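You operate a simulated robot arm through the tools that you are given. There is no shell and no other tool. Be economical: measure what you need, move in short steps, check, and stop when the job is done.

You run a simulated robot arm. Do the job below in one go: nothing can be reset, and whatever is moved stays where it is left.

JOB
Move the phone bill from the ring binder to the blue tray.
Fine: put the paperweight on it and snap the rings shut again.

The check looks at the end state, three seconds after you hand in, the way a careful person would. Anything else that was tipped, shoved, dropped, spilled or broken makes it a failure.

ROBOT AND FRAMES
A 6-joint arm with a two-finger parallel gripper, fixed in place. Base frame: the origin is at the foot of the arm, x ahead of it, y to its left, z up; the work surface is at about z = 0.75. Units: m, rad, N and s.
With the tool pointing down near the work surface it reaches from about 0.16 to 0.74 m from the base axis. Its first joint turns from -2.897 to 2.897 rad. Payload 3.91 kg.
Tool frame: the origin (TCP) lies between the finger pads and is the grasp point; the fingertips stand 0.03 m ahead of it; z points along the fingers, y is the line along which they close. Largest opening 0.11 m; finger width 0.02, thickness 0.01; the body of the gripper, 0.048 by 0.112 m, starts 0.055 m behind the TCP.
Orientation is that of the tool frame in the base frame, as a unit quaternion [w, x, y, z]. With the fingers straight down and closing along the base's y, the tool's x points along the base's -x, its y along +y and its z along -z.

CONTROLS
- The arm moves only by the tool servo_tool. Its argument "motion" is a list of rows, each an object of numbers (a shift or turn left out is 0, a gripper value left out holds the last): "tx", "ty", "tz": the shift along the tool's x, y, z in units of 300 mm (1.0 is 300 mm); "ax", "ay", "az": the turn, a rotation vector about the tool's x, y, z in units of 60 degrees (1.0 is 60 degrees); "grip": the finger opening in m, from 0 to 0.11. In form: [{"tx": .., "ty": .., "tz": .., "ax": .., "ay": .., "az": .., "grip": ..}, ...]. A call has 1 to 20 rows; each row is the pose to reach, as a shift and turn from the pose commanded when the call began, along the tool's axes at that moment. A call with a number of a shift or a turn outside -1 to 1 is refused whole. A row lasts 0.2 s, in which the tool goes at most 0.05 m and 0.15 rad; a call with a longer step from one row to the next is refused whole, and so is a gripper value outside its range. Where a pose cannot be reached the arm comes as near as it can. A force on the tool above 90 N (or 10 N above the force at the start of the call, whichever is more), or a blocked arm, ends the call early, and 0.2 s more pass. Each finger travels about 0.045 m/s and halts on what it meets, pressing with about 35 N; the grip force reading is that of the motor and also rises with nothing between the fingers. The clock runs only during rows and for 0.2 s after the last one: add rows that repeat a pose to give the fingers time. The reply holds the time, the measured pose of the TCP, the force on the tool along the base axes, the opening and the grip force, in the units named above and with some noise.
- Cameras (640 x 400 px; columns grow to the right, rows downward): "scene" is fixed at [0.3999, 0.4991, 1.4794]; the picture's right is [-0.57, 0.82, 0.00], its down [0.75, 0.52, -0.40] and it looks along [-0.33, -0.23, -0.91] (base axes); focal length 337 px, centre (320, 200). "wrist" rides on the gripper at [-0.036, 0, -0.057] in the tool frame; the picture's right is [0.00, -1.00, 0.00], its down [0.97, 0.00, -0.24] and it looks along [0.24, 0.00, 0.97] (tool axes); focal length 218 px, centre (320, 200). There is no depth. A picture from a camera that has moved, and an enlarged one, comes with that camera's place and axes in the base frame and with its lens.
- camera(camera): a new picture of that camera. The clock stands still meanwhile.
- raise_lower(by): slides the trunk up (or, below 0, down) by that many m; the arm rides with it, the base frame stays. It gives what a move gives, with no picture.
- inspect(camera, box): a new picture of the part [left, top, right, bottom] of that camera's present view, enlarged. The clock stands still meanwhile.
- close_job(): hands the job in; it is judged then, once.

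Work in short steps. Places have to be worked out from the pictures, the camera data and where the tool is seen: move nearer, look again, correct. Check each grasp and each placing, and mend what went wrong. You have 120 turns and 76 pictures in all, those below and enlarged ones among them. Open the gripper and draw the arm clear of the work before you hand the job in, unless the task says otherwise; then end with one line.

The tools are called after "Call:" by a JSON object that holds its "op" and its "data". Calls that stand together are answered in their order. servo_tool: Moves the arm, as the interface text tells. Its arguments: {"type":"object","properties":{"motion":{"type":"array","items":{"type":"object","properties":{"tx":{"type":"number"},"ty":{"type":"number"},"tz":{"type":"number"},"ax":{"type":"number"},"ay":{"type":"number"},"az":{"type":"number"},"grip":{"type":"number"}}}}},"required":["motion"]} The other tools are called the same way: raise_lower (by) slides the trunk up or down; camera (camera) takes a picture; inspect (camera, box) takes an enlarged picture of a part of a camera's view; close_job () hands the job in.

At the start:

```text
t: 0.0
eef_pos: [0.1146, 0.4091, 1.0756]
tcp_rot: [-0.001, 0.0, 1.0, 0.0]
force: [-0.6, 0.3, 0.5]
finger_gap: 0.1102
finger_force: 0.1
trunk travel left (down, up): [-0.4, 0.19]
```

scene: 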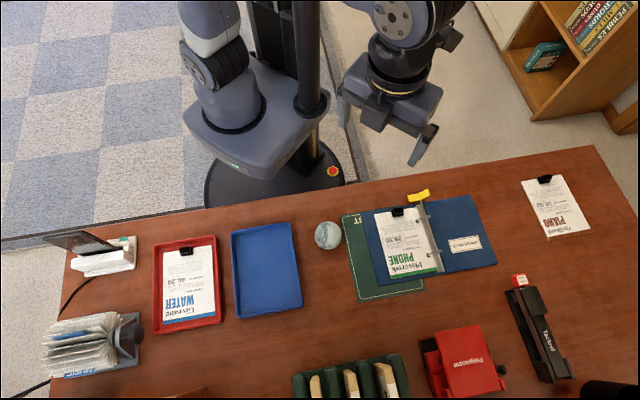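
wrist: 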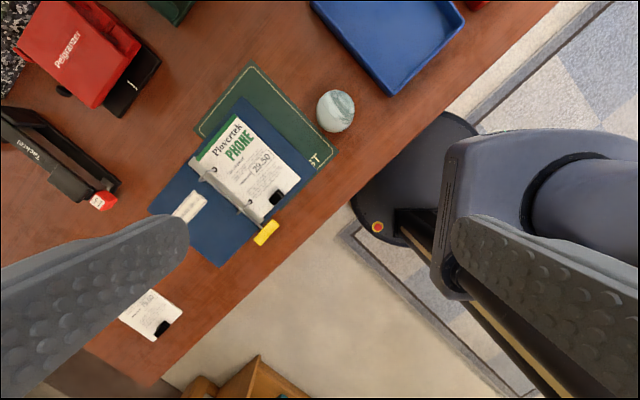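

The binder lies open on a green mat with the phone bill on its rings, a yellow lever at the top, and a black clip on the bill. I look closer.

Call:
{"op": "inspect", "data": {"camera": "scene", "box": [300, 170, 510, 310]}}

Call:
{"op": "inspect", "data": {"camera": "wrist", "box": [140, 60, 380, 280]}}

Call:
{"op": "inspect", "data": {"camera": "scene", "box": [140, 210, 350, 350]}}

```text
2.86 times, centred on (405, 240) of scene
camera zoom: at [0.3999, 0.4991, 1.4794], right [-0.57, 0.82, 0.0], down [0.75, 0.52, -0.4], along [-0.33, -0.23, -0.91], focal length 962 px, centre (77, 86)
```

zoom: 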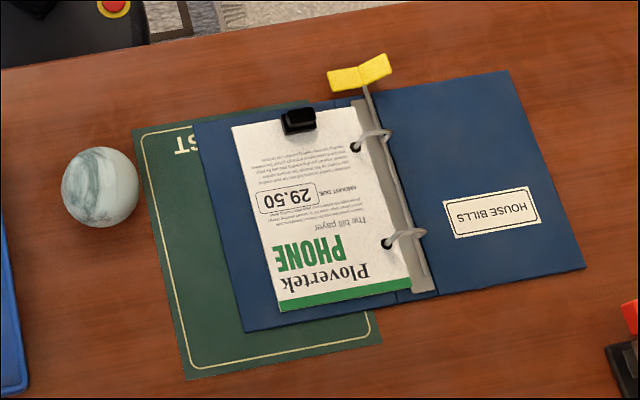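

```text
1.82 times, centred on (260, 170) of wrist
camera zoom: at [0.1509, 0.4086, 1.1327], right [0.0, -1.0, 0.0], down [-0.97, 0.0, 0.24], along [-0.24, 0.0, -0.97], focal length 397 px, centre (429, 254)
```

zoom: 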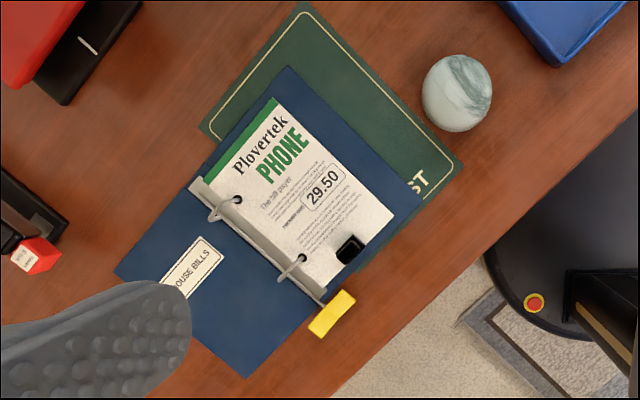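

```text
2.86 times, centred on (245, 280) of scene
camera zoom: at [0.3999, 0.4991, 1.4794], right [-0.57, 0.82, 0.0], down [0.75, 0.52, -0.4], along [-0.33, -0.23, -0.91], focal length 962 px, centre (534, -29)
```

zoom: 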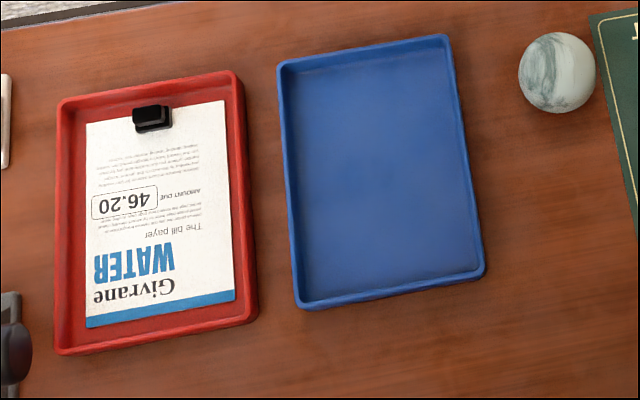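

Binder, trays and bills all sit at about 45° in the base frame. By my estimates the lever is near (0.006, 0.502), the clip near (0.062, 0.480), the tray centre near (0.337, 0.313) and the paperweight near (0.206, 0.385). I align the tool and go nearer to look.

Call:
{"op": "servo_tool", "data": {"motion": [{"tx": 0.036, "ty": 0.06, "tz": 0.05, "az": 0.125}, {"tx": 0.072, "ty": 0.12, "tz": 0.1, "az": 0.25}, {"tx": 0.108, "ty": 0.18, "tz": 0.15, "az": 0.375}, {"tx": 0.145, "ty": 0.24, "tz": 0.2, "az": 0.5}, {"tx": 0.18, "ty": 0.3, "tz": 0.25, "az": 0.625}, {"tx": 0.217, "ty": 0.367, "tz": 0.3, "az": 0.75}, {"tx": 0.217, "ty": 0.367, "tz": 0.3, "az": 0.75}]}}

Call:
{"op": "camera", "data": {"camera": "wrist"}}

```text
t: 1.6
eef_pos: [0.0492, 0.5197, 0.9856]
tcp_rot: [0.001, 0.384, 0.923, 0.0]
force: [0.2, 0.0, -0.5]
finger_gap: 0.1101
finger_force: 0.0
trunk travel left (down, up): [-0.4, 0.19]
```

```text
70 pictures are left
camera wrist: at [0.0746, 0.4935, 1.0419], right [-0.71, -0.71, 0.0], down [-0.69, 0.69, 0.24], along [-0.17, 0.17, -0.97], focal length 218 px, centre (320, 200)
```

wrist: 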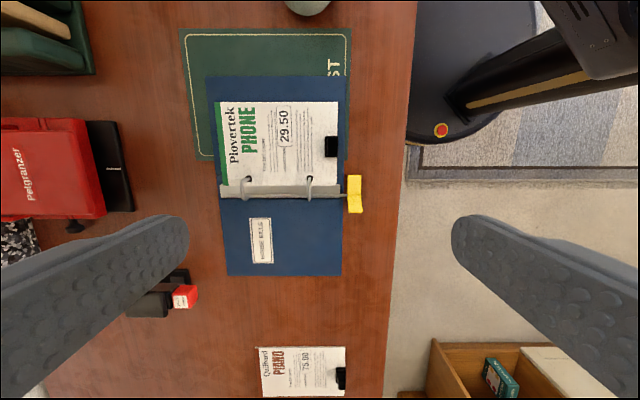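

The view is aligned with the binder. I enlarge the rings and lever.

Call:
{"op": "inspect", "data": {"camera": "wrist", "box": [210, 120, 380, 230]}}

```text
3.64 times, centred on (295, 175) of wrist
camera zoom: at [0.0746, 0.4935, 1.0419], right [-0.71, -0.71, 0.0], down [-0.69, 0.69, 0.24], along [-0.17, 0.17, -0.97], focal length 794 px, centre (411, 291)
```

zoom: 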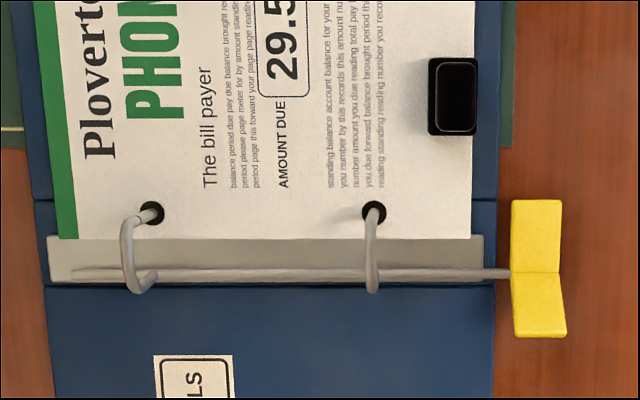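

The yellow piece is a two-winged rocker on the ring rod. The label-side wing seems raised, so pressing it should swing the hooks up out of the holes. I close the fingers and go above it to check.

Call:
{"op": "servo_tool", "data": {"motion": [{"tx": 0.033, "ty": -0.039, "tz": 0.1, "grip": 0}, {"tx": 0.066, "ty": -0.078, "tz": 0.2}, {"tx": 0.1, "ty": -0.117, "tz": 0.3}, {"tx": 0.1327, "ty": -0.1557, "tz": 0.39}, {"tx": 0.1327, "ty": -0.1557, "tz": 0.39}, {"tx": 0.1327, "ty": -0.1557, "tz": 0.39}, {"tx": 0.1327, "ty": -0.1557, "tz": 0.39}]}}

Call:
{"op": "camera", "data": {"camera": "wrist"}}

Call:
{"op": "inspect", "data": {"camera": "scene", "box": [370, 150, 490, 230]}}

```text
t: 3.2
eef_pos: [-0.0105, 0.5144, 0.8689]
tcp_rot: [0.0, 0.383, 0.924, 0.0]
force: [-0.4, -0.9, 0.4]
finger_gap: 0.0
finger_force: 31.8
trunk travel left (down, up): [-0.4, 0.19]
```

```text
68 pictures are left
camera wrist: at [0.0142, 0.4881, 0.9259], right [-0.71, -0.71, 0.0], down [-0.69, 0.69, 0.24], along [-0.17, 0.17, -0.97], focal length 218 px, centre (320, 200)
```

wrist: 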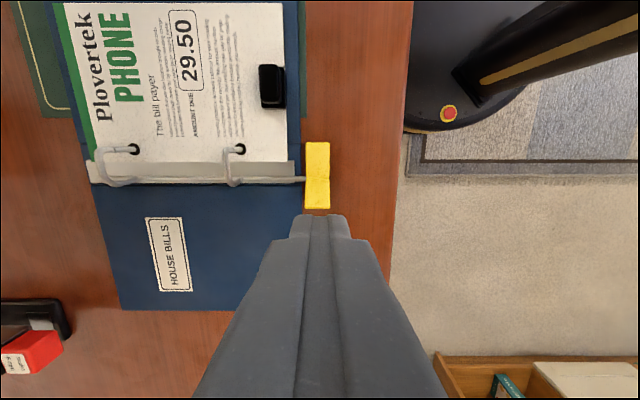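

```text
5.00 times, centred on (430, 190) of scene
camera zoom: at [0.3999, 0.4991, 1.4794], right [-0.57, 0.82, 0.0], down [0.75, 0.52, -0.4], along [-0.33, -0.23, -0.91], focal length 1684 px, centre (-230, 250)
```

zoom: 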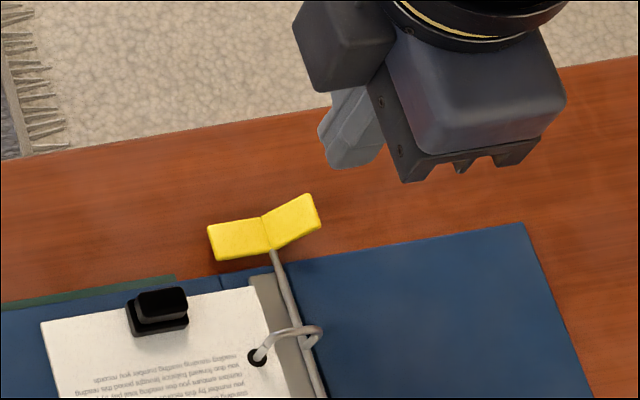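

Both views agree: the hinge is at about (0.000, 0.505, 0.762), with the label-side wing raised and the tool above it. I press down slowly.

Call:
{"op": "servo_tool", "data": {"motion": [{"tz": 0.1}, {"tz": 0.18}, {"tz": 0.21}, {"tz": 0.23}, {"tz": 0.245}, {"tz": 0.26}, {"tz": 0.27}]}}

Call:
{"op": "camera", "data": {"camera": "wrist"}}

Call:
{"op": "inspect", "data": {"camera": "scene", "box": [370, 150, 490, 230]}}

```text
t: 4.8
eef_pos: [-0.0113, 0.5145, 0.7922]
tcp_rot: [-0.001, 0.383, 0.924, 0.002]
force: [0.7, -7.5, 31.7]
finger_gap: 0.0
finger_force: 35.6
trunk travel left (down, up): [-0.4, 0.19]
```

```text
66 pictures are left
camera wrist: at [0.0139, 0.4875, 0.8482], right [-0.71, -0.71, 0.0], down [-0.69, 0.69, 0.24], along [-0.17, 0.17, -0.97], focal length 218 px, centre (320, 200)
```

wrist: 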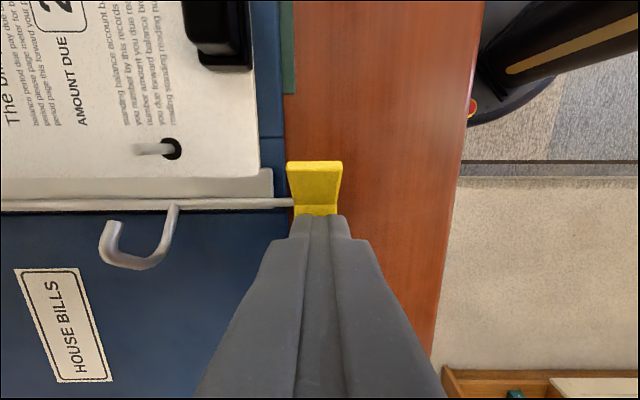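

```text
5.00 times, centred on (430, 190) of scene
camera zoom: at [0.3999, 0.4991, 1.4794], right [-0.57, 0.82, 0.0], down [0.75, 0.52, -0.4], along [-0.33, -0.23, -0.91], focal length 1684 px, centre (-230, 250)
```

zoom: 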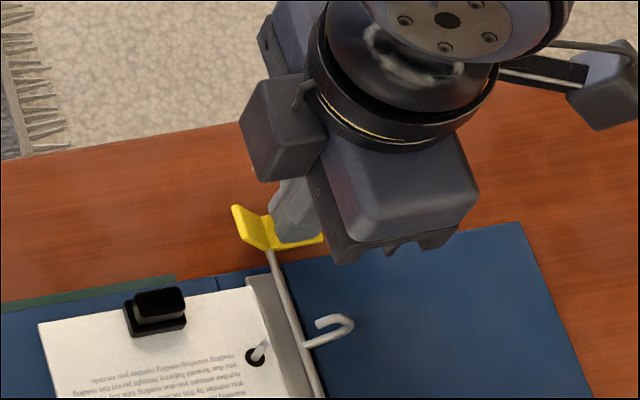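

The rings swung open, and fixed prongs still stand in the holes, so the bill must lift straight up first. I retreat and check that the rings stay open.

Call:
{"op": "servo_tool", "data": {"motion": [{"tz": -0.03}, {"tz": -0.12}, {"tz": -0.25}, {"tz": -0.3, "grip": 0.06}, {"tz": -0.3}]}}

Call:
{"op": "camera", "data": {"camera": "wrist"}}

Call:
{"op": "inspect", "data": {"camera": "scene", "box": [370, 170, 490, 250]}}

```text
t: 6.0
eef_pos: [-0.0125, 0.5149, 0.8778]
tcp_rot: [0.0, 0.383, 0.924, 0.0]
force: [0.0, -0.1, -0.4]
finger_gap: 0.0506
finger_force: 0.1
trunk travel left (down, up): [-0.4, 0.19]
```

```text
64 pictures are left
camera wrist: at [0.0136, 0.4884, 0.9347], right [-0.71, -0.71, 0.0], down [-0.69, 0.69, 0.24], along [-0.17, 0.17, -0.97], focal length 218 px, centre (320, 200)
```

wrist: 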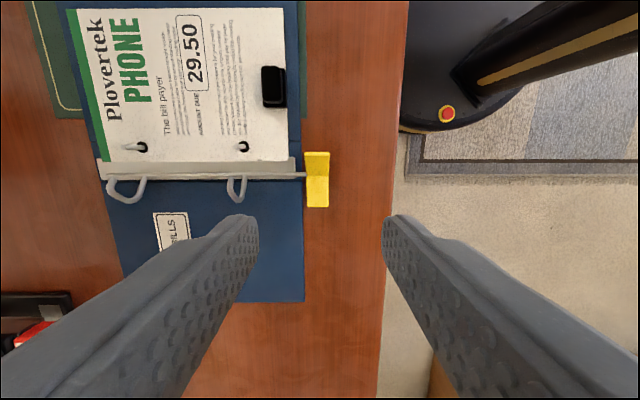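

```text
5.00 times, centred on (430, 210) of scene
camera zoom: at [0.3999, 0.4991, 1.4794], right [-0.57, 0.82, 0.0], down [0.75, 0.52, -0.4], along [-0.33, -0.23, -0.91], focal length 1684 px, centre (-230, 150)
```

zoom: 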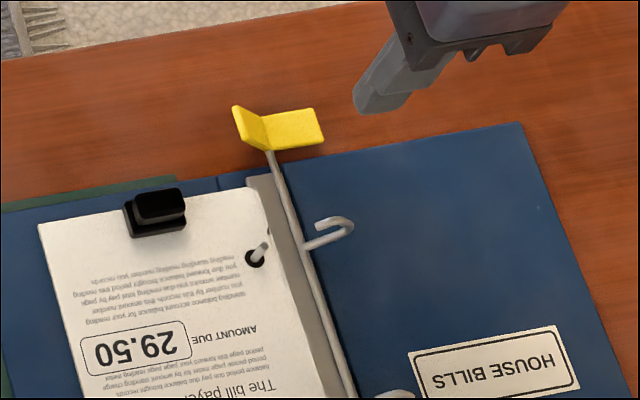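

The rings stay open. The clip top triangulates to about (0.0645, 0.482, 0.772), so I move above it to look.

Call:
{"op": "servo_tool", "data": {"motion": [{"tx": -0.13, "ty": 0.05, "tz": 0, "grip": 0.06}, {"tx": -0.258, "ty": 0.104, "tz": 0.05}, {"tx": -0.258, "ty": 0.104, "tz": 0.15}, {"tx": -0.258, "ty": 0.104, "tz": 0.15}]}}

Call:
{"op": "camera", "data": {"camera": "wrist"}}

Call:
{"op": "inspect", "data": {"camera": "scene", "box": [340, 160, 460, 240]}}

```text
t: 7.0
eef_pos: [0.0644, 0.4818, 0.8331]
tcp_rot: [0.0, 0.383, 0.924, 0.0]
force: [-0.4, -0.4, 0.7]
finger_gap: 0.0601
finger_force: 0.2
trunk travel left (down, up): [-0.4, 0.19]
```

```text
62 pictures are left
camera wrist: at [0.0898, 0.4559, 0.8893], right [-0.71, -0.71, 0.0], down [-0.69, 0.69, 0.24], along [-0.17, 0.17, -0.97], focal length 218 px, centre (320, 200)
```

wrist: 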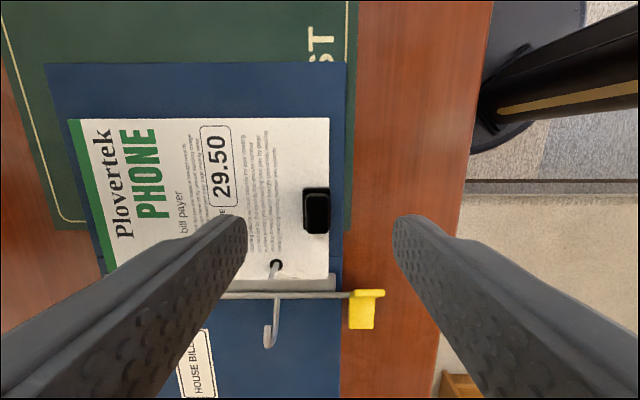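

```text
5.00 times, centred on (400, 200) of scene
camera zoom: at [0.3999, 0.4991, 1.4794], right [-0.57, 0.82, 0.0], down [0.75, 0.52, -0.4], along [-0.33, -0.23, -0.91], focal length 1684 px, centre (-80, 200)
```

zoom: 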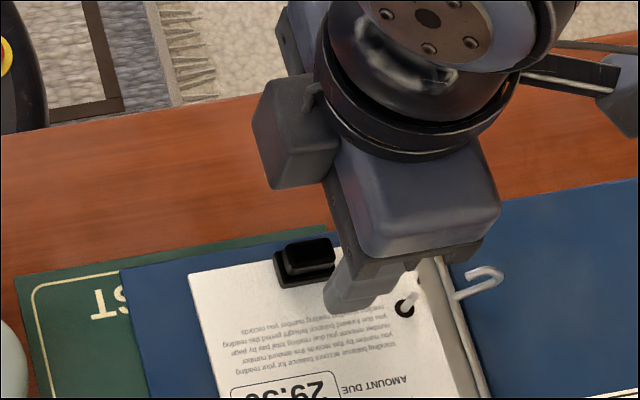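

The clip is centred between the fingers within about 1 mm. I descend so the tips stop just above the paper, then close.

Call:
{"op": "servo_tool", "data": {"motion": [{"tz": 0.06}, {"tz": 0.11}, {"tz": 0.137}, {"tz": 0.137}, {"tz": 0.137, "grip": 0.0}, {"tz": 0.137}, {"tz": 0.137}, {"tz": 0.137}, {"tz": 0.137}]}}

Call:
{"op": "camera", "data": {"camera": "wrist"}}

Call:
{"op": "inspect", "data": {"camera": "scene", "box": [340, 160, 460, 240]}}

```text
t: 9.0
eef_pos: [0.0637, 0.4821, 0.7918]
tcp_rot: [0.0, 0.382, 0.924, 0.0]
force: [0.1, 0.3, 0.3]
finger_gap: 0.0127
finger_force: 35.0
trunk travel left (down, up): [-0.4, 0.19]
```

```text
60 pictures are left
camera wrist: at [0.0905, 0.4556, 0.8485], right [-0.71, -0.71, 0.0], down [-0.69, 0.69, 0.24], along [-0.17, 0.17, -0.97], focal length 218 px, centre (320, 200)
```

wrist: 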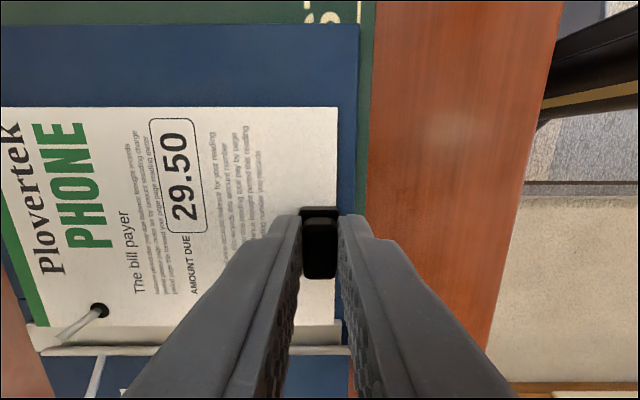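

```text
5.00 times, centred on (400, 200) of scene
camera zoom: at [0.3999, 0.4991, 1.4794], right [-0.57, 0.82, 0.0], down [0.75, 0.52, -0.4], along [-0.33, -0.23, -0.91], focal length 1684 px, centre (-80, 200)
```

zoom: 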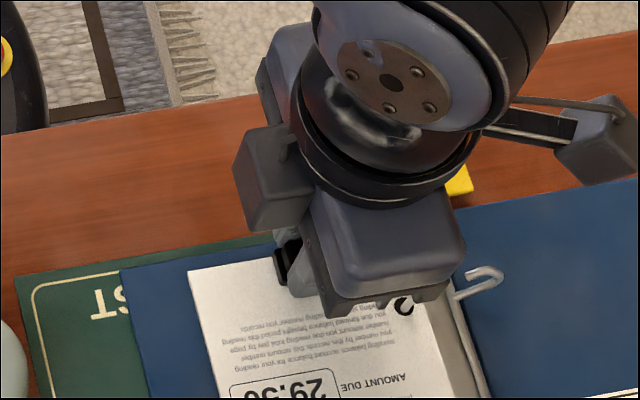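

The grip holds at a 12.7 mm opening. I lift straight up slowly, off the prongs.

Call:
{"op": "servo_tool", "data": {"motion": [{"tz": -0.02}, {"tz": -0.04}, {"tz": -0.06}, {"tz": -0.09}, {"tz": -0.13}, {"tz": -0.18}, {"tz": -0.25}, {"tz": -0.3}, {"tz": -0.3}]}}

Call:
{"op": "camera", "data": {"camera": "wrist"}}

Call:
{"op": "camera", "data": {"camera": "scene"}}

```text
t: 11.0
eef_pos: [0.0656, 0.4809, 0.8815]
tcp_rot: [0.0, 0.383, 0.924, 0.0]
force: [0.0, -0.5, -0.5]
finger_gap: 0.0126
finger_force: 34.8
trunk travel left (down, up): [-0.4, 0.19]
```

```text
58 pictures are left
camera wrist: at [0.0905, 0.4555, 0.9384], right [-0.71, -0.71, 0.0], down [-0.69, 0.69, 0.24], along [-0.17, 0.17, -0.97], focal length 218 px, centre (320, 200)
```

wrist: 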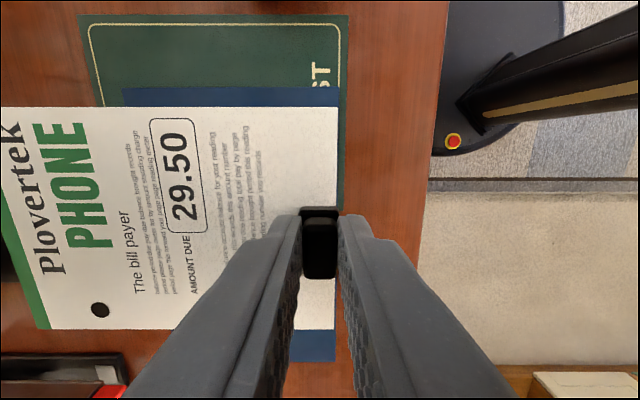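

```text
57 pictures are left
```

scene: 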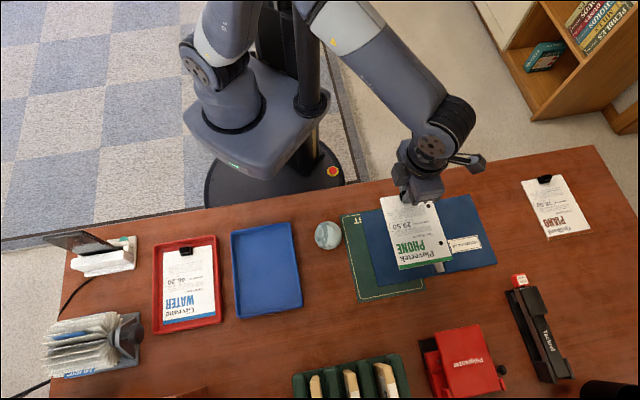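

The bill is off the rings and level. I raise it and carry it over the paperweight toward the blue tray, stopping short to look.

Call:
{"op": "servo_tool", "data": {"motion": [{"tx": 0, "tz": -0.1}, {"tx": -0.06, "tz": -0.18}, {"tx": -0.18, "tz": -0.18}, {"tx": -0.32, "tz": -0.18}, {"tx": -0.46, "tz": -0.18}, {"tx": -0.6, "tz": -0.18}, {"tx": -0.74, "ty": 0.01, "tz": -0.18}, {"tx": -0.86, "ty": 0.02, "tz": -0.18}, {"tx": -0.95, "ty": 0.023, "tz": -0.18}, {"tx": -1.0, "ty": 0.023, "tz": -0.18}, {"tx": -1.0, "ty": 0.023, "tz": -0.18}]}}

Call:
{"op": "camera", "data": {"camera": "scene"}}

Call:
{"op": "camera", "data": {"camera": "wrist"}}

```text
t: 13.4
eef_pos: [0.2819, 0.273, 0.9365]
tcp_rot: [-0.001, 0.383, 0.924, 0.0]
force: [-0.4, 0.1, -1.3]
finger_gap: 0.013
finger_force: 34.8
trunk travel left (down, up): [-0.4, 0.19]
```

```text
56 pictures are left
```

scene: 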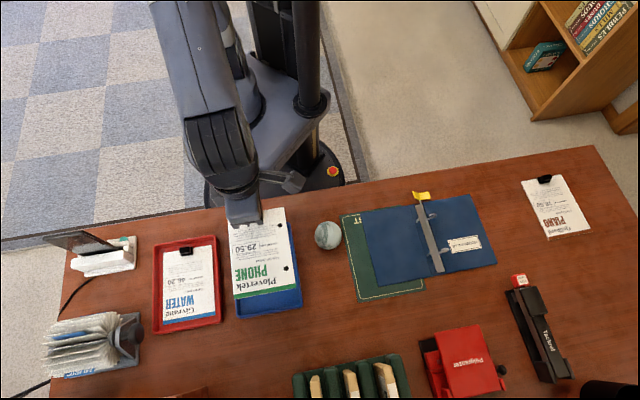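

```text
55 pictures are left
camera wrist: at [0.3076, 0.2481, 0.9928], right [-0.71, -0.71, 0.0], down [-0.69, 0.69, 0.24], along [-0.17, 0.17, -0.97], focal length 218 px, centre (320, 200)
```

wrist: 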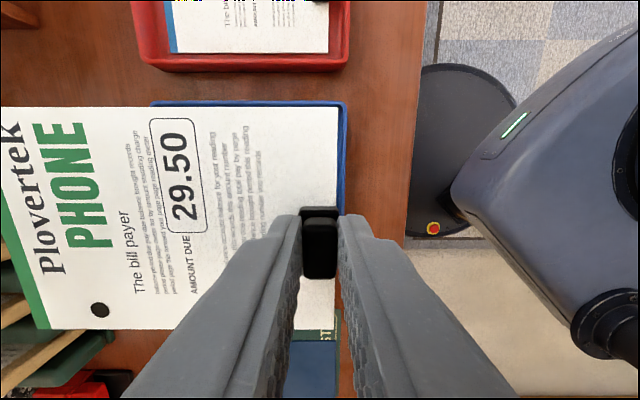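

From the rim and paper edges, the bill centre needs to go about 12 mm along -x_tool. I bias it 4 mm toward the far end so the rear finger can open inside the wall, then descend most of the way.

Call:
{"op": "servo_tool", "data": {"motion": [{"tx": -0.04, "ty": 0.013, "tz": 0}, {"tx": -0.04, "ty": 0.013, "tz": 0.12}, {"tx": -0.04, "ty": 0.013, "tz": 0.24}, {"tx": -0.04, "ty": 0.013, "tz": 0.34}, {"tx": -0.04, "ty": 0.013, "tz": 0.38}, {"tx": -0.04, "ty": 0.013, "tz": 0.38}]}}

Call:
{"op": "camera", "data": {"camera": "wrist"}}

Call:
{"op": "inspect", "data": {"camera": "scene", "box": [200, 200, 350, 340]}}

```text
t: 14.8
eef_pos: [0.2935, 0.2685, 0.8223]
tcp_rot: [0.0, 0.383, 0.924, 0.001]
force: [-0.6, 0.3, -0.2]
finger_gap: 0.013
finger_force: 35.2
trunk travel left (down, up): [-0.4, 0.19]
```

```text
54 pictures are left
camera wrist: at [0.3189, 0.2426, 0.8782], right [-0.71, -0.71, 0.0], down [-0.69, 0.69, 0.24], along [-0.17, 0.17, -0.97], focal length 218 px, centre (320, 200)
```

wrist: 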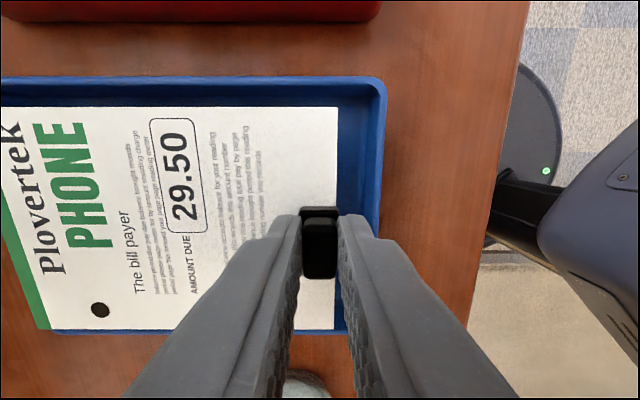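

```text
2.86 times, centred on (275, 270) of scene
camera zoom: at [0.3999, 0.4991, 1.4794], right [-0.57, 0.82, 0.0], down [0.75, 0.52, -0.4], along [-0.33, -0.23, -0.91], focal length 962 px, centre (449, 0)
```

zoom: 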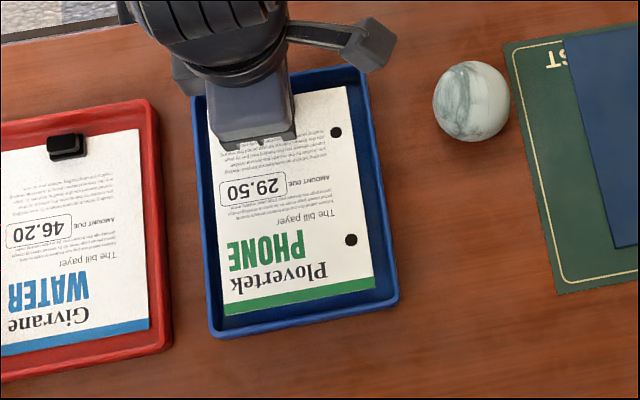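

The paper sits at about 0.787 over the tray. Margins across are about 4–5 mm each side, and along the length I move it back 2 mm. I lower gently toward the floor.

Call:
{"op": "servo_tool", "data": {"motion": [{"tx": 0.003, "ty": -0.006, "tz": 0.0}, {"tx": 0.003, "ty": -0.006, "tz": 0.04}, {"tx": 0.003, "ty": -0.006, "tz": 0.08}, {"tx": 0.003, "ty": -0.006, "tz": 0.09}, {"tx": 0.003, "ty": -0.006, "tz": 0.097}, {"tx": 0.003, "ty": -0.006, "tz": 0.097}]}}

Call:
{"op": "camera", "data": {"camera": "wrist"}}

Call:
{"op": "inspect", "data": {"camera": "scene", "box": [215, 210, 325, 330]}}

```text
t: 16.2
eef_pos: [0.2922, 0.2675, 0.7927]
tcp_rot: [0.0, 0.383, 0.924, 0.001]
force: [0.4, -0.2, 1.0]
finger_gap: 0.0125
finger_force: 34.8
trunk travel left (down, up): [-0.4, 0.19]
```

```text
52 pictures are left
camera wrist: at [0.3176, 0.2422, 0.8495], right [-0.71, -0.71, 0.0], down [-0.69, 0.69, 0.24], along [-0.17, 0.17, -0.97], focal length 218 px, centre (320, 200)
```

wrist: 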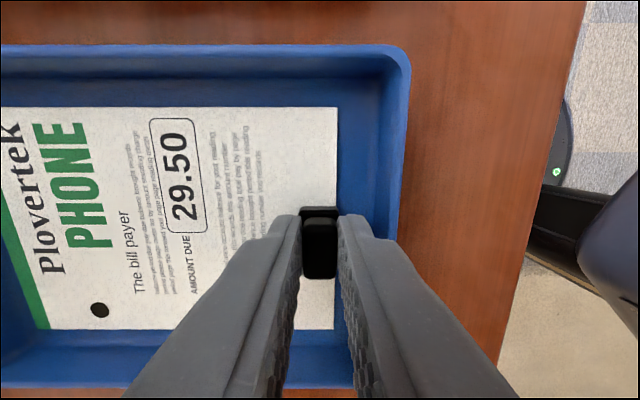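

```text
3.33 times, centred on (270, 270) of scene
camera zoom: at [0.3999, 0.4991, 1.4794], right [-0.57, 0.82, 0.0], down [0.75, 0.52, -0.4], along [-0.33, -0.23, -0.91], focal length 1122 px, centre (487, -33)
```

zoom: 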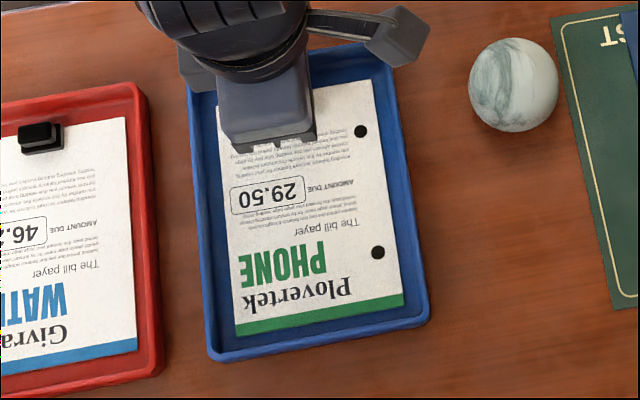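

The bill is well inside the tray on all sides. I lower the last few millimetres until contact.

Call:
{"op": "servo_tool", "data": {"motion": [{"tz": 0.004}, {"tz": 0.008}, {"tz": 0.012}, {"tz": 0.012}]}}

```text
t: 17.2
eef_pos: [0.293, 0.2675, 0.7885]
tcp_rot: [0.001, 0.383, 0.924, 0.002]
force: [2.7, -1.1, 29.8]
finger_gap: 0.013
finger_force: 34.8
trunk travel left (down, up): [-0.4, 0.19]
```

It is in contact at 30 N. I ease back about 1 mm and open slightly, shifting away from the near wall, then go straight up.

Call:
{"op": "servo_tool", "data": {"motion": [{"tz": -0.004}, {"tz": -0.004, "grip": 0.016, "ty": 0.004}, {"tz": -0.004, "grip": 0.02, "ty": 0.008}, {"tz": -0.004, "grip": 0.02, "ty": 0.008}, {"tz": -0.02, "ty": 0.008}, {"tz": -0.05, "ty": 0.008}, {"tz": -0.1, "ty": 0.008}, {"tz": -0.2, "ty": 0.008}, {"tz": -0.35, "ty": 0.008}, {"tz": -0.45, "ty": 0.008}, {"tz": -0.45, "ty": 0.008}]}}

Call:
{"op": "camera", "data": {"camera": "wrist"}}

Call:
{"op": "camera", "data": {"camera": "scene"}}

```text
t: 19.6
eef_pos: [0.2946, 0.2698, 0.9252]
tcp_rot: [0.0, 0.383, 0.924, 0.0]
force: [-0.5, 0.3, 1.1]
finger_gap: 0.02
finger_force: 0.3
trunk travel left (down, up): [-0.4, 0.19]
```

```text
50 pictures are left
camera wrist: at [0.32, 0.2439, 0.981], right [-0.71, -0.71, 0.0], down [-0.69, 0.69, 0.24], along [-0.17, 0.17, -0.97], focal length 218 px, centre (320, 200)
```

wrist: 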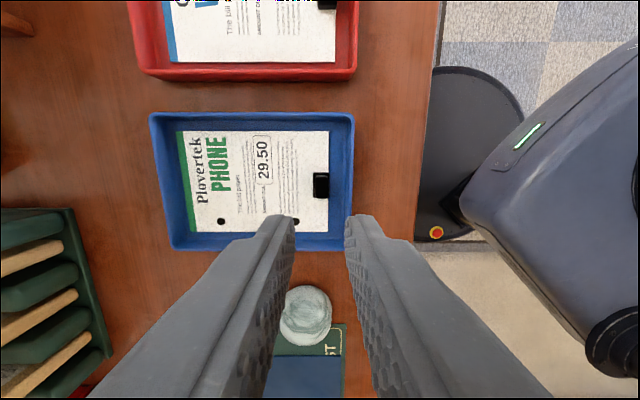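

```text
49 pictures are left
```

scene: 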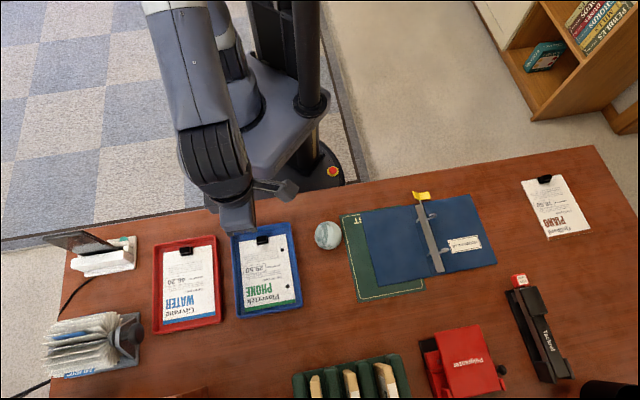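

The bill lies flat in the blue tray. Next is the paperweight at about (0.202, 0.385), so I move above it with the fingers open.

Call:
{"op": "servo_tool", "data": {"motion": [{"tx": 0.14, "ty": 0.02, "grip": 0.1}, {"tx": 0.28, "ty": 0.04}, {"tx": 0.42, "ty": 0.052}, {"tx": 0.49, "ty": 0.052, "tz": 0.04}, {"tx": 0.49, "ty": 0.052, "tz": 0.07}, {"tx": 0.49, "ty": 0.052, "tz": 0.07}]}}

Call:
{"op": "camera", "data": {"camera": "wrist"}}

Call:
{"op": "inspect", "data": {"camera": "scene", "box": [280, 190, 370, 260]}}

```text
t: 21.0
eef_pos: [0.1998, 0.3844, 0.9017]
tcp_rot: [0.0, 0.383, 0.924, 0.0]
force: [-0.8, -0.4, -0.1]
finger_gap: 0.1001
finger_force: 0.0
trunk travel left (down, up): [-0.4, 0.19]
```

```text
48 pictures are left
camera wrist: at [0.2257, 0.3581, 0.9594], right [-0.71, -0.71, 0.0], down [-0.69, 0.69, 0.24], along [-0.17, 0.17, -0.97], focal length 218 px, centre (320, 200)
```

wrist: 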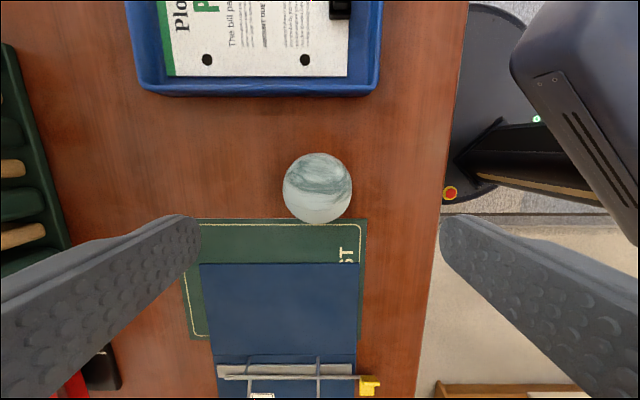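

```text
5.71 times, centred on (325, 225) of scene
camera zoom: at [0.3999, 0.4991, 1.4794], right [-0.57, 0.82, 0.0], down [0.75, 0.52, -0.4], along [-0.33, -0.23, -0.91], focal length 1924 px, centre (291, 57)
```

zoom: 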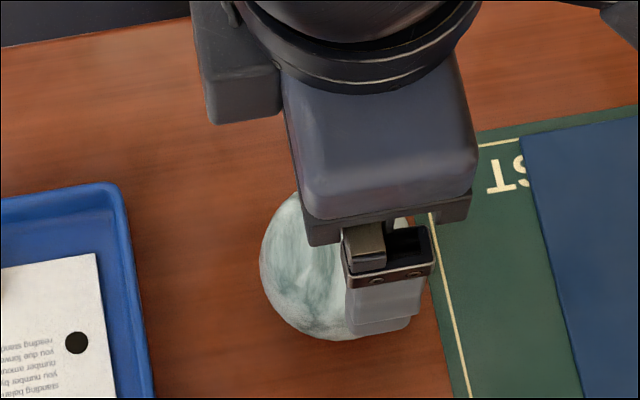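

The ball is centred within about 2 mm, with diameter about 6 cm and centre height about 0.775. I correct, descend to TCP 0.786 and close.

Call:
{"op": "servo_tool", "data": {"motion": [{"tx": -0.006, "ty": 0.005, "tz": 0.1}, {"tx": -0.006, "ty": 0.005, "tz": 0.22}, {"tx": -0.006, "ty": 0.005, "tz": 0.32}, {"tx": -0.006, "ty": 0.005, "tz": 0.37}, {"tx": -0.006, "ty": 0.005, "tz": 0.386}, {"tx": -0.006, "ty": 0.005, "tz": 0.386, "grip": 0.08}, {"tx": -0.006, "ty": 0.005, "tz": 0.386, "grip": 0.04}, {"tx": -0.006, "ty": 0.005, "tz": 0.386}, {"tx": -0.006, "ty": 0.005, "tz": 0.386}, {"tx": -0.006, "ty": 0.005, "tz": 0.386}]}}

Call:
{"op": "camera", "data": {"camera": "wrist"}}

```text
t: 23.2
eef_pos: [0.2035, 0.3852, 0.7858]
tcp_rot: [-0.001, 0.383, 0.924, 0.0]
force: [-0.4, 0.7, 0.9]
finger_gap: 0.0583
finger_force: 35.4
trunk travel left (down, up): [-0.4, 0.19]
```

```text
46 pictures are left
camera wrist: at [0.2293, 0.3591, 0.8433], right [-0.71, -0.71, 0.0], down [-0.69, 0.69, 0.24], along [-0.17, 0.17, -0.97], focal length 218 px, centre (320, 200)
```

wrist: 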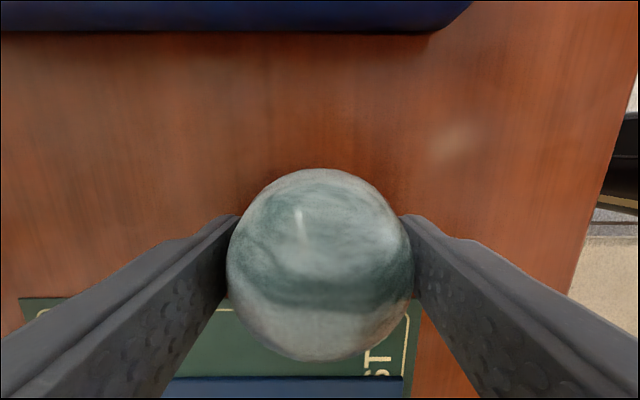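

The paperweight is gripped at 58 mm. I lift it and carry it over the bill centre, slightly away from the clip at about (0.342, 0.319).

Call:
{"op": "servo_tool", "data": {"motion": [{"tz": -0.05}, {"tz": -0.15}, {"tz": -0.28}, {"tx": -0.06, "ty": 0.02, "tz": -0.36}, {"tx": -0.18, "ty": 0.06, "tz": -0.36}, {"tx": -0.32, "ty": 0.11, "tz": -0.36}, {"tx": -0.44, "ty": 0.15, "tz": -0.36}, {"tx": -0.483, "ty": 0.174, "tz": -0.36}, {"tx": -0.483, "ty": 0.174, "tz": -0.3}, {"tx": -0.483, "ty": 0.174, "tz": -0.3}]}}

Call:
{"op": "camera", "data": {"camera": "wrist"}}

Call:
{"op": "inspect", "data": {"camera": "scene", "box": [200, 200, 350, 340]}}

```text
t: 25.4
eef_pos: [0.3424, 0.3199, 0.8779]
tcp_rot: [0.0, 0.382, 0.924, 0.0]
force: [-0.9, 0.6, -2.4]
finger_gap: 0.0583
finger_force: 35.3
trunk travel left (down, up): [-0.4, 0.19]
```

```text
45 pictures are left
camera wrist: at [0.3681, 0.2932, 0.9342], right [-0.71, -0.71, 0.0], down [-0.69, 0.69, 0.24], along [-0.17, 0.17, -0.97], focal length 218 px, centre (320, 200)
```

wrist: 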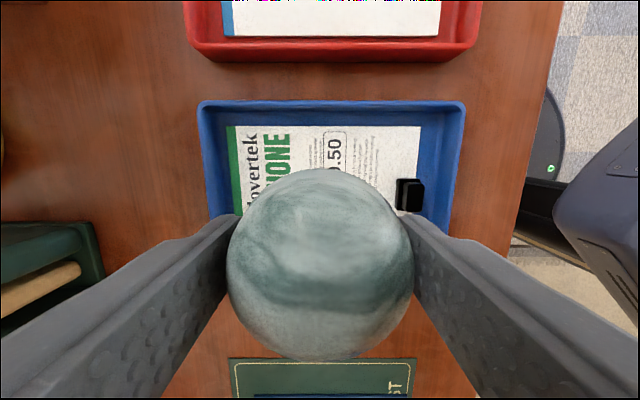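

```text
2.86 times, centred on (275, 270) of scene
camera zoom: at [0.3999, 0.4991, 1.4794], right [-0.57, 0.82, 0.0], down [0.75, 0.52, -0.4], along [-0.33, -0.23, -0.91], focal length 962 px, centre (449, 0)
```

zoom: 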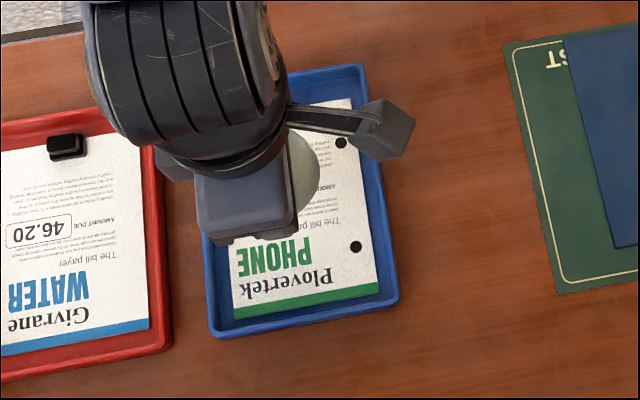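

It is aligned over the bill. I lower, slowly at the end.

Call:
{"op": "servo_tool", "data": {"motion": [{"tz": 0.1}, {"tz": 0.2}, {"tz": 0.26}, {"tz": 0.275}, {"tz": 0.282}, {"tz": 0.289}, {"tz": 0.289}]}}

```text
t: 27.0
eef_pos: [0.3416, 0.319, 0.7926]
tcp_rot: [0.001, 0.382, 0.924, 0.003]
force: [0.5, 0.6, 25.1]
finger_gap: 0.0586
finger_force: 35.0
trunk travel left (down, up): [-0.4, 0.19]
```

Contact is made. I ease up under a millimetre, release slowly and retreat upward.

Call:
{"op": "servo_tool", "data": {"motion": [{"tz": -0.002}, {"tz": -0.003, "grip": 0.062}, {"tz": -0.003, "grip": 0.068}, {"tz": -0.003, "grip": 0.076}, {"tz": -0.003, "grip": 0.076}, {"tz": -0.05, "grip": 0.076}, {"tz": -0.15}, {"tz": -0.28}, {"tz": -0.42}, {"tz": -0.5}, {"tz": -0.5}]}}

Call:
{"op": "camera", "data": {"camera": "wrist"}}

Call:
{"op": "inspect", "data": {"camera": "scene", "box": [200, 200, 350, 340]}}

```text
t: 29.4
eef_pos: [0.3417, 0.3186, 0.9424]
tcp_rot: [0.0, 0.383, 0.924, -0.001]
force: [0.2, -0.1, -1.0]
finger_gap: 0.0762
finger_force: 0.1
trunk travel left (down, up): [-0.4, 0.19]
```

```text
43 pictures are left
camera wrist: at [0.3676, 0.2927, 0.9982], right [-0.71, -0.71, 0.0], down [-0.69, 0.69, 0.24], along [-0.17, 0.17, -0.97], focal length 218 px, centre (320, 200)
```

wrist: 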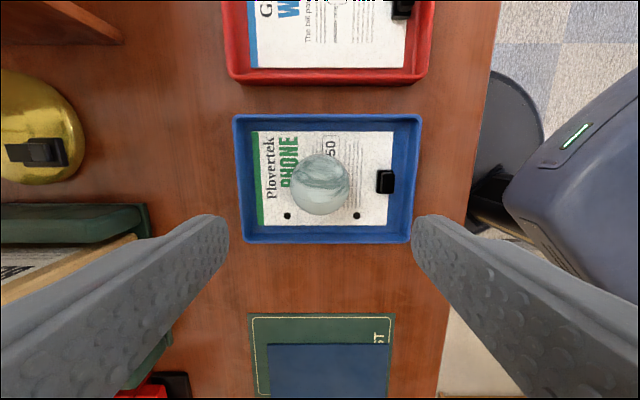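

```text
2.86 times, centred on (275, 270) of scene
camera zoom: at [0.3999, 0.4991, 1.4794], right [-0.57, 0.82, 0.0], down [0.75, 0.52, -0.4], along [-0.33, -0.23, -0.91], focal length 962 px, centre (449, 0)
```

zoom: 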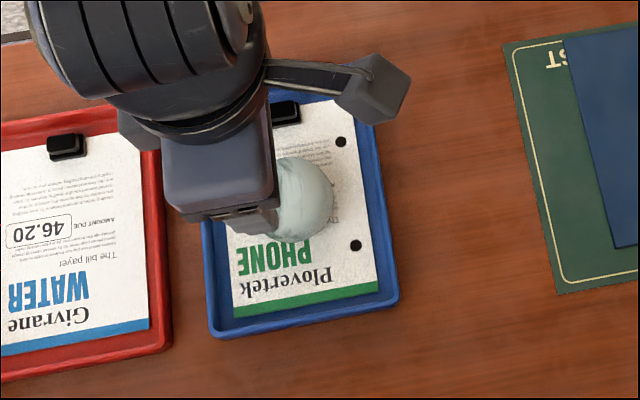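

The paperweight stands on the bill. Now I go back to the lever with the fingers closed, above the bill-side wing at about (0.011, 0.494).

Call:
{"op": "servo_tool", "data": {"motion": [{"tx": 0.14, "ty": -0.04, "grip": 0}, {"tx": 0.28, "ty": -0.08}, {"tx": 0.42, "ty": -0.12}, {"tx": 0.56, "ty": -0.17}, {"tx": 0.7, "ty": -0.21}, {"tx": 0.84, "ty": -0.26}, {"tx": 0.98, "ty": -0.3}, {"tx": 0.98, "ty": -0.37}, {"tx": 0.98, "ty": -0.37}]}}

Call:
{"op": "servo_tool", "data": {"motion": [{"tx": 0.12, "tz": 0.05}, {"tx": 0.21, "tz": 0.15}, {"tx": 0.21, "tz": 0.24}, {"tx": 0.21, "tz": 0.24}]}}

Call:
{"op": "camera", "data": {"camera": "wrist"}}

Call:
{"op": "inspect", "data": {"camera": "scene", "box": [370, 150, 490, 230]}}

```text
t: 31.4
eef_pos: [0.0551, 0.4465, 0.9408]
tcp_rot: [0.001, 0.382, 0.924, 0.0]
force: [-0.7, -0.1, 0.2]
finger_gap: 0.0
finger_force: 35.2
trunk travel left (down, up): [-0.4, 0.19]
```

```text
t: 32.4
eef_pos: [0.0115, 0.4921, 0.8669]
tcp_rot: [0.0, 0.383, 0.924, 0.0]
force: [-0.1, 0.0, -0.5]
finger_gap: 0.0
finger_force: 34.8
trunk travel left (down, up): [-0.4, 0.19]
```

```text
41 pictures are left
camera wrist: at [0.0372, 0.4665, 0.9244], right [-0.71, -0.71, 0.0], down [-0.69, 0.69, 0.24], along [-0.17, 0.17, -0.97], focal length 218 px, centre (320, 200)
```

wrist: 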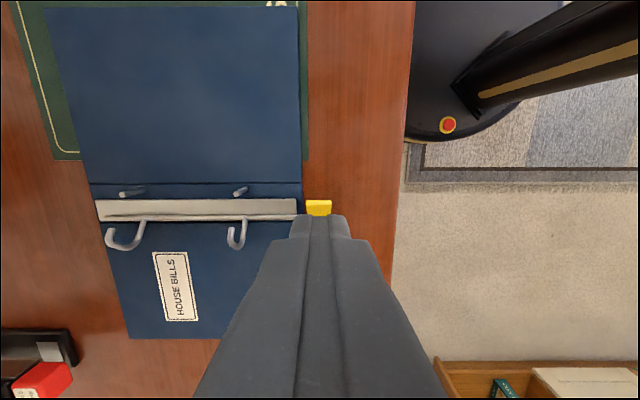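

```text
5.00 times, centred on (430, 190) of scene
camera zoom: at [0.3999, 0.4991, 1.4794], right [-0.57, 0.82, 0.0], down [0.75, 0.52, -0.4], along [-0.33, -0.23, -0.91], focal length 1684 px, centre (-230, 250)
```

zoom: 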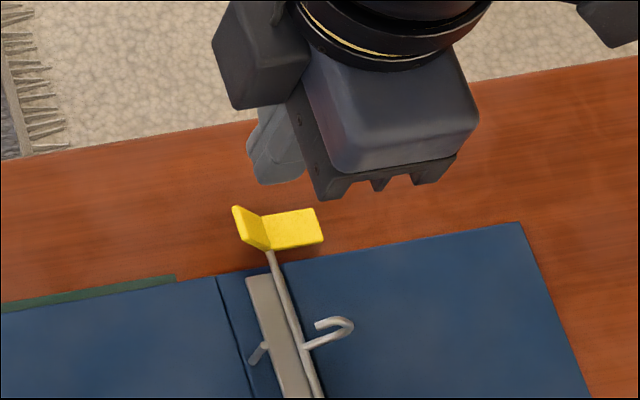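

The finger is over the raised bill-side wing tip at about (0.013, 0.492, 0.78). I press slowly.

Call:
{"op": "servo_tool", "data": {"motion": [{"tz": 0.1}, {"tz": 0.17}, {"tz": 0.2}, {"tz": 0.22}, {"tz": 0.235}, {"tz": 0.25}, {"tz": 0.26}]}}

Call:
{"op": "camera", "data": {"camera": "wrist"}}

Call:
{"op": "inspect", "data": {"camera": "scene", "box": [370, 170, 490, 280]}}

```text
t: 34.0
eef_pos: [0.0102, 0.4925, 0.7916]
tcp_rot: [-0.001, 0.383, 0.924, 0.001]
force: [-0.8, -1.8, 12.9]
finger_gap: 0.0001
finger_force: 34.8
trunk travel left (down, up): [-0.4, 0.19]
```

```text
39 pictures are left
camera wrist: at [0.0366, 0.4669, 0.8486], right [-0.71, -0.71, 0.0], down [-0.69, 0.69, 0.24], along [-0.17, 0.17, -0.97], focal length 218 px, centre (320, 200)
```

wrist: 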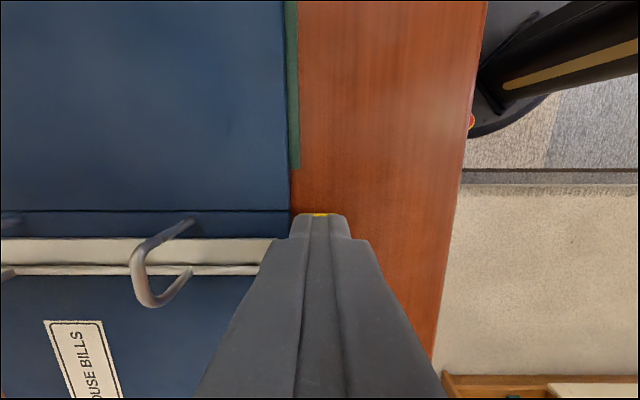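

```text
3.64 times, centred on (430, 225) of scene
camera zoom: at [0.3999, 0.4991, 1.4794], right [-0.57, 0.82, 0.0], down [0.75, 0.52, -0.4], along [-0.33, -0.23, -0.91], focal length 1224 px, centre (-80, 109)
```

zoom: 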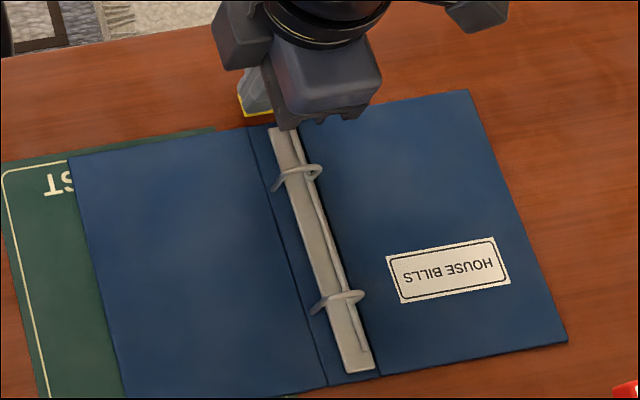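

The hooks have swung over. I press slightly further to be sure it latches, then retreat and check.

Call:
{"op": "servo_tool", "data": {"motion": [{"tz": 0.004}, {"tz": 0.008}, {"tz": 0.008}]}}

Call:
{"op": "servo_tool", "data": {"motion": [{"tz": -0.03}, {"tz": -0.12}, {"tz": -0.25}, {"tz": -0.38}, {"tz": -0.45, "tx": -0.1}, {"tz": -0.45, "tx": -0.2, "grip": 0.06}, {"tz": -0.45, "tx": -0.2}]}}

Call:
{"op": "camera", "data": {"camera": "wrist"}}

Call:
{"op": "inspect", "data": {"camera": "scene", "box": [370, 170, 490, 280]}}

```text
t: 34.8
eef_pos: [0.0094, 0.4926, 0.7913]
tcp_rot: [-0.002, 0.383, 0.924, 0.003]
force: [-2.2, -3.5, 41.3]
finger_gap: 0.0
finger_force: 35.3
trunk travel left (down, up): [-0.4, 0.19]
```

```text
t: 36.4
eef_pos: [0.0535, 0.4508, 0.9245]
tcp_rot: [0.001, 0.383, 0.924, 0.001]
force: [-0.2, 0.0, 0.7]
finger_gap: 0.0505
finger_force: 0.1
trunk travel left (down, up): [-0.4, 0.19]
```

```text
37 pictures are left
camera wrist: at [0.0794, 0.4241, 0.9803], right [-0.71, -0.71, 0.0], down [-0.69, 0.69, 0.24], along [-0.17, 0.17, -0.97], focal length 218 px, centre (320, 200)
```

wrist: 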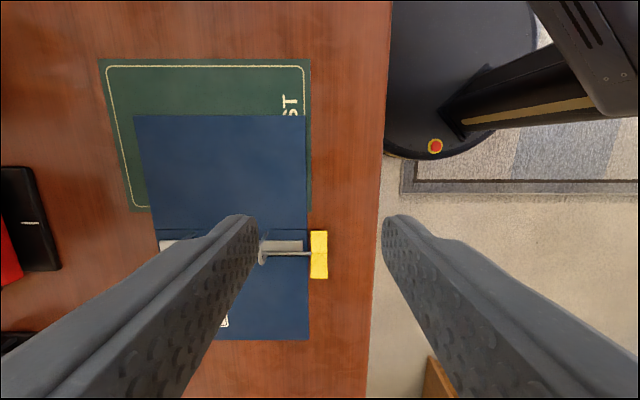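

```text
3.64 times, centred on (430, 225) of scene
camera zoom: at [0.3999, 0.4991, 1.4794], right [-0.57, 0.82, 0.0], down [0.75, 0.52, -0.4], along [-0.33, -0.23, -0.91], focal length 1224 px, centre (-80, 109)
```

zoom: 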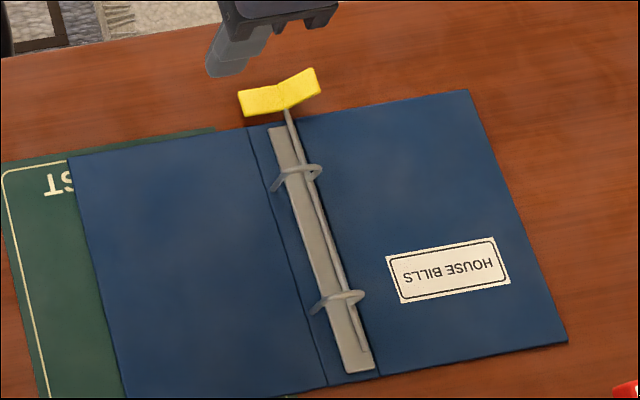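

The rings are shut and the rocker is back in its original position. I raise the arm clear and take a final look.

Call:
{"op": "servo_tool", "data": {"motion": [{"tz": -0.15, "grip": 0.1}, {"tz": -0.3}, {"tz": -0.42}, {"tz": -0.42}]}}

Call:
{"op": "camera", "data": {"camera": "scene"}}

Call:
{"op": "inspect", "data": {"camera": "scene", "box": [140, 210, 350, 350]}}

```text
t: 37.4
eef_pos: [0.0531, 0.45, 1.0488]
tcp_rot: [0.0, 0.383, 0.924, 0.0]
force: [0.2, 0.5, 0.3]
finger_gap: 0.0999
finger_force: 0.1
trunk travel left (down, up): [-0.4, 0.19]
```

```text
35 pictures are left
```

scene: 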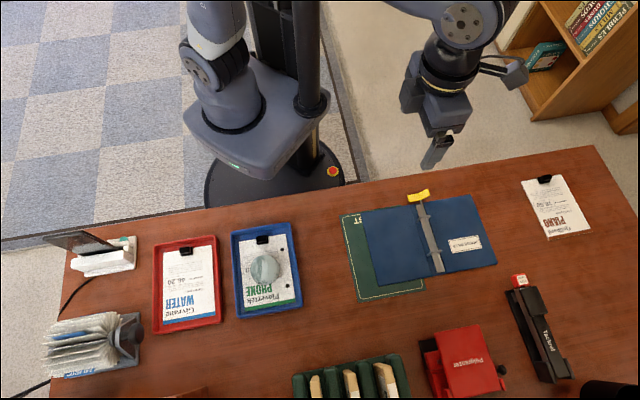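

```text
2.86 times, centred on (245, 280) of scene
camera zoom: at [0.3999, 0.4991, 1.4794], right [-0.57, 0.82, 0.0], down [0.75, 0.52, -0.4], along [-0.33, -0.23, -0.91], focal length 962 px, centre (534, -29)
```

zoom: 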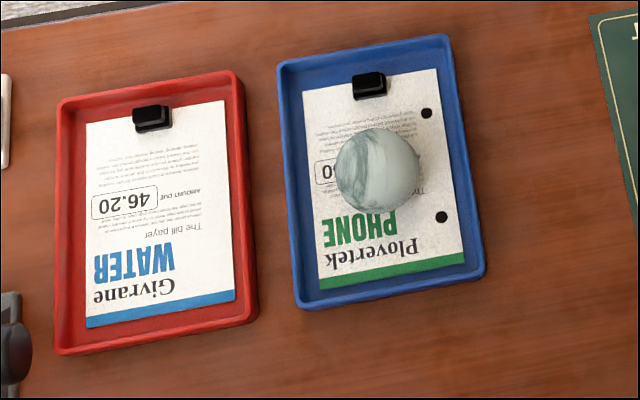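

The bill is in the blue tray with the paperweight on it, the rings are shut, nothing else has moved, and the arm is clear. I hand in.

Call:
{"op": "close_job", "data": {}}

```text
The job is handed in.
```

The phone bill lies flat in the blue tray with the paperweight on it, and the binder rings are snapped shut.
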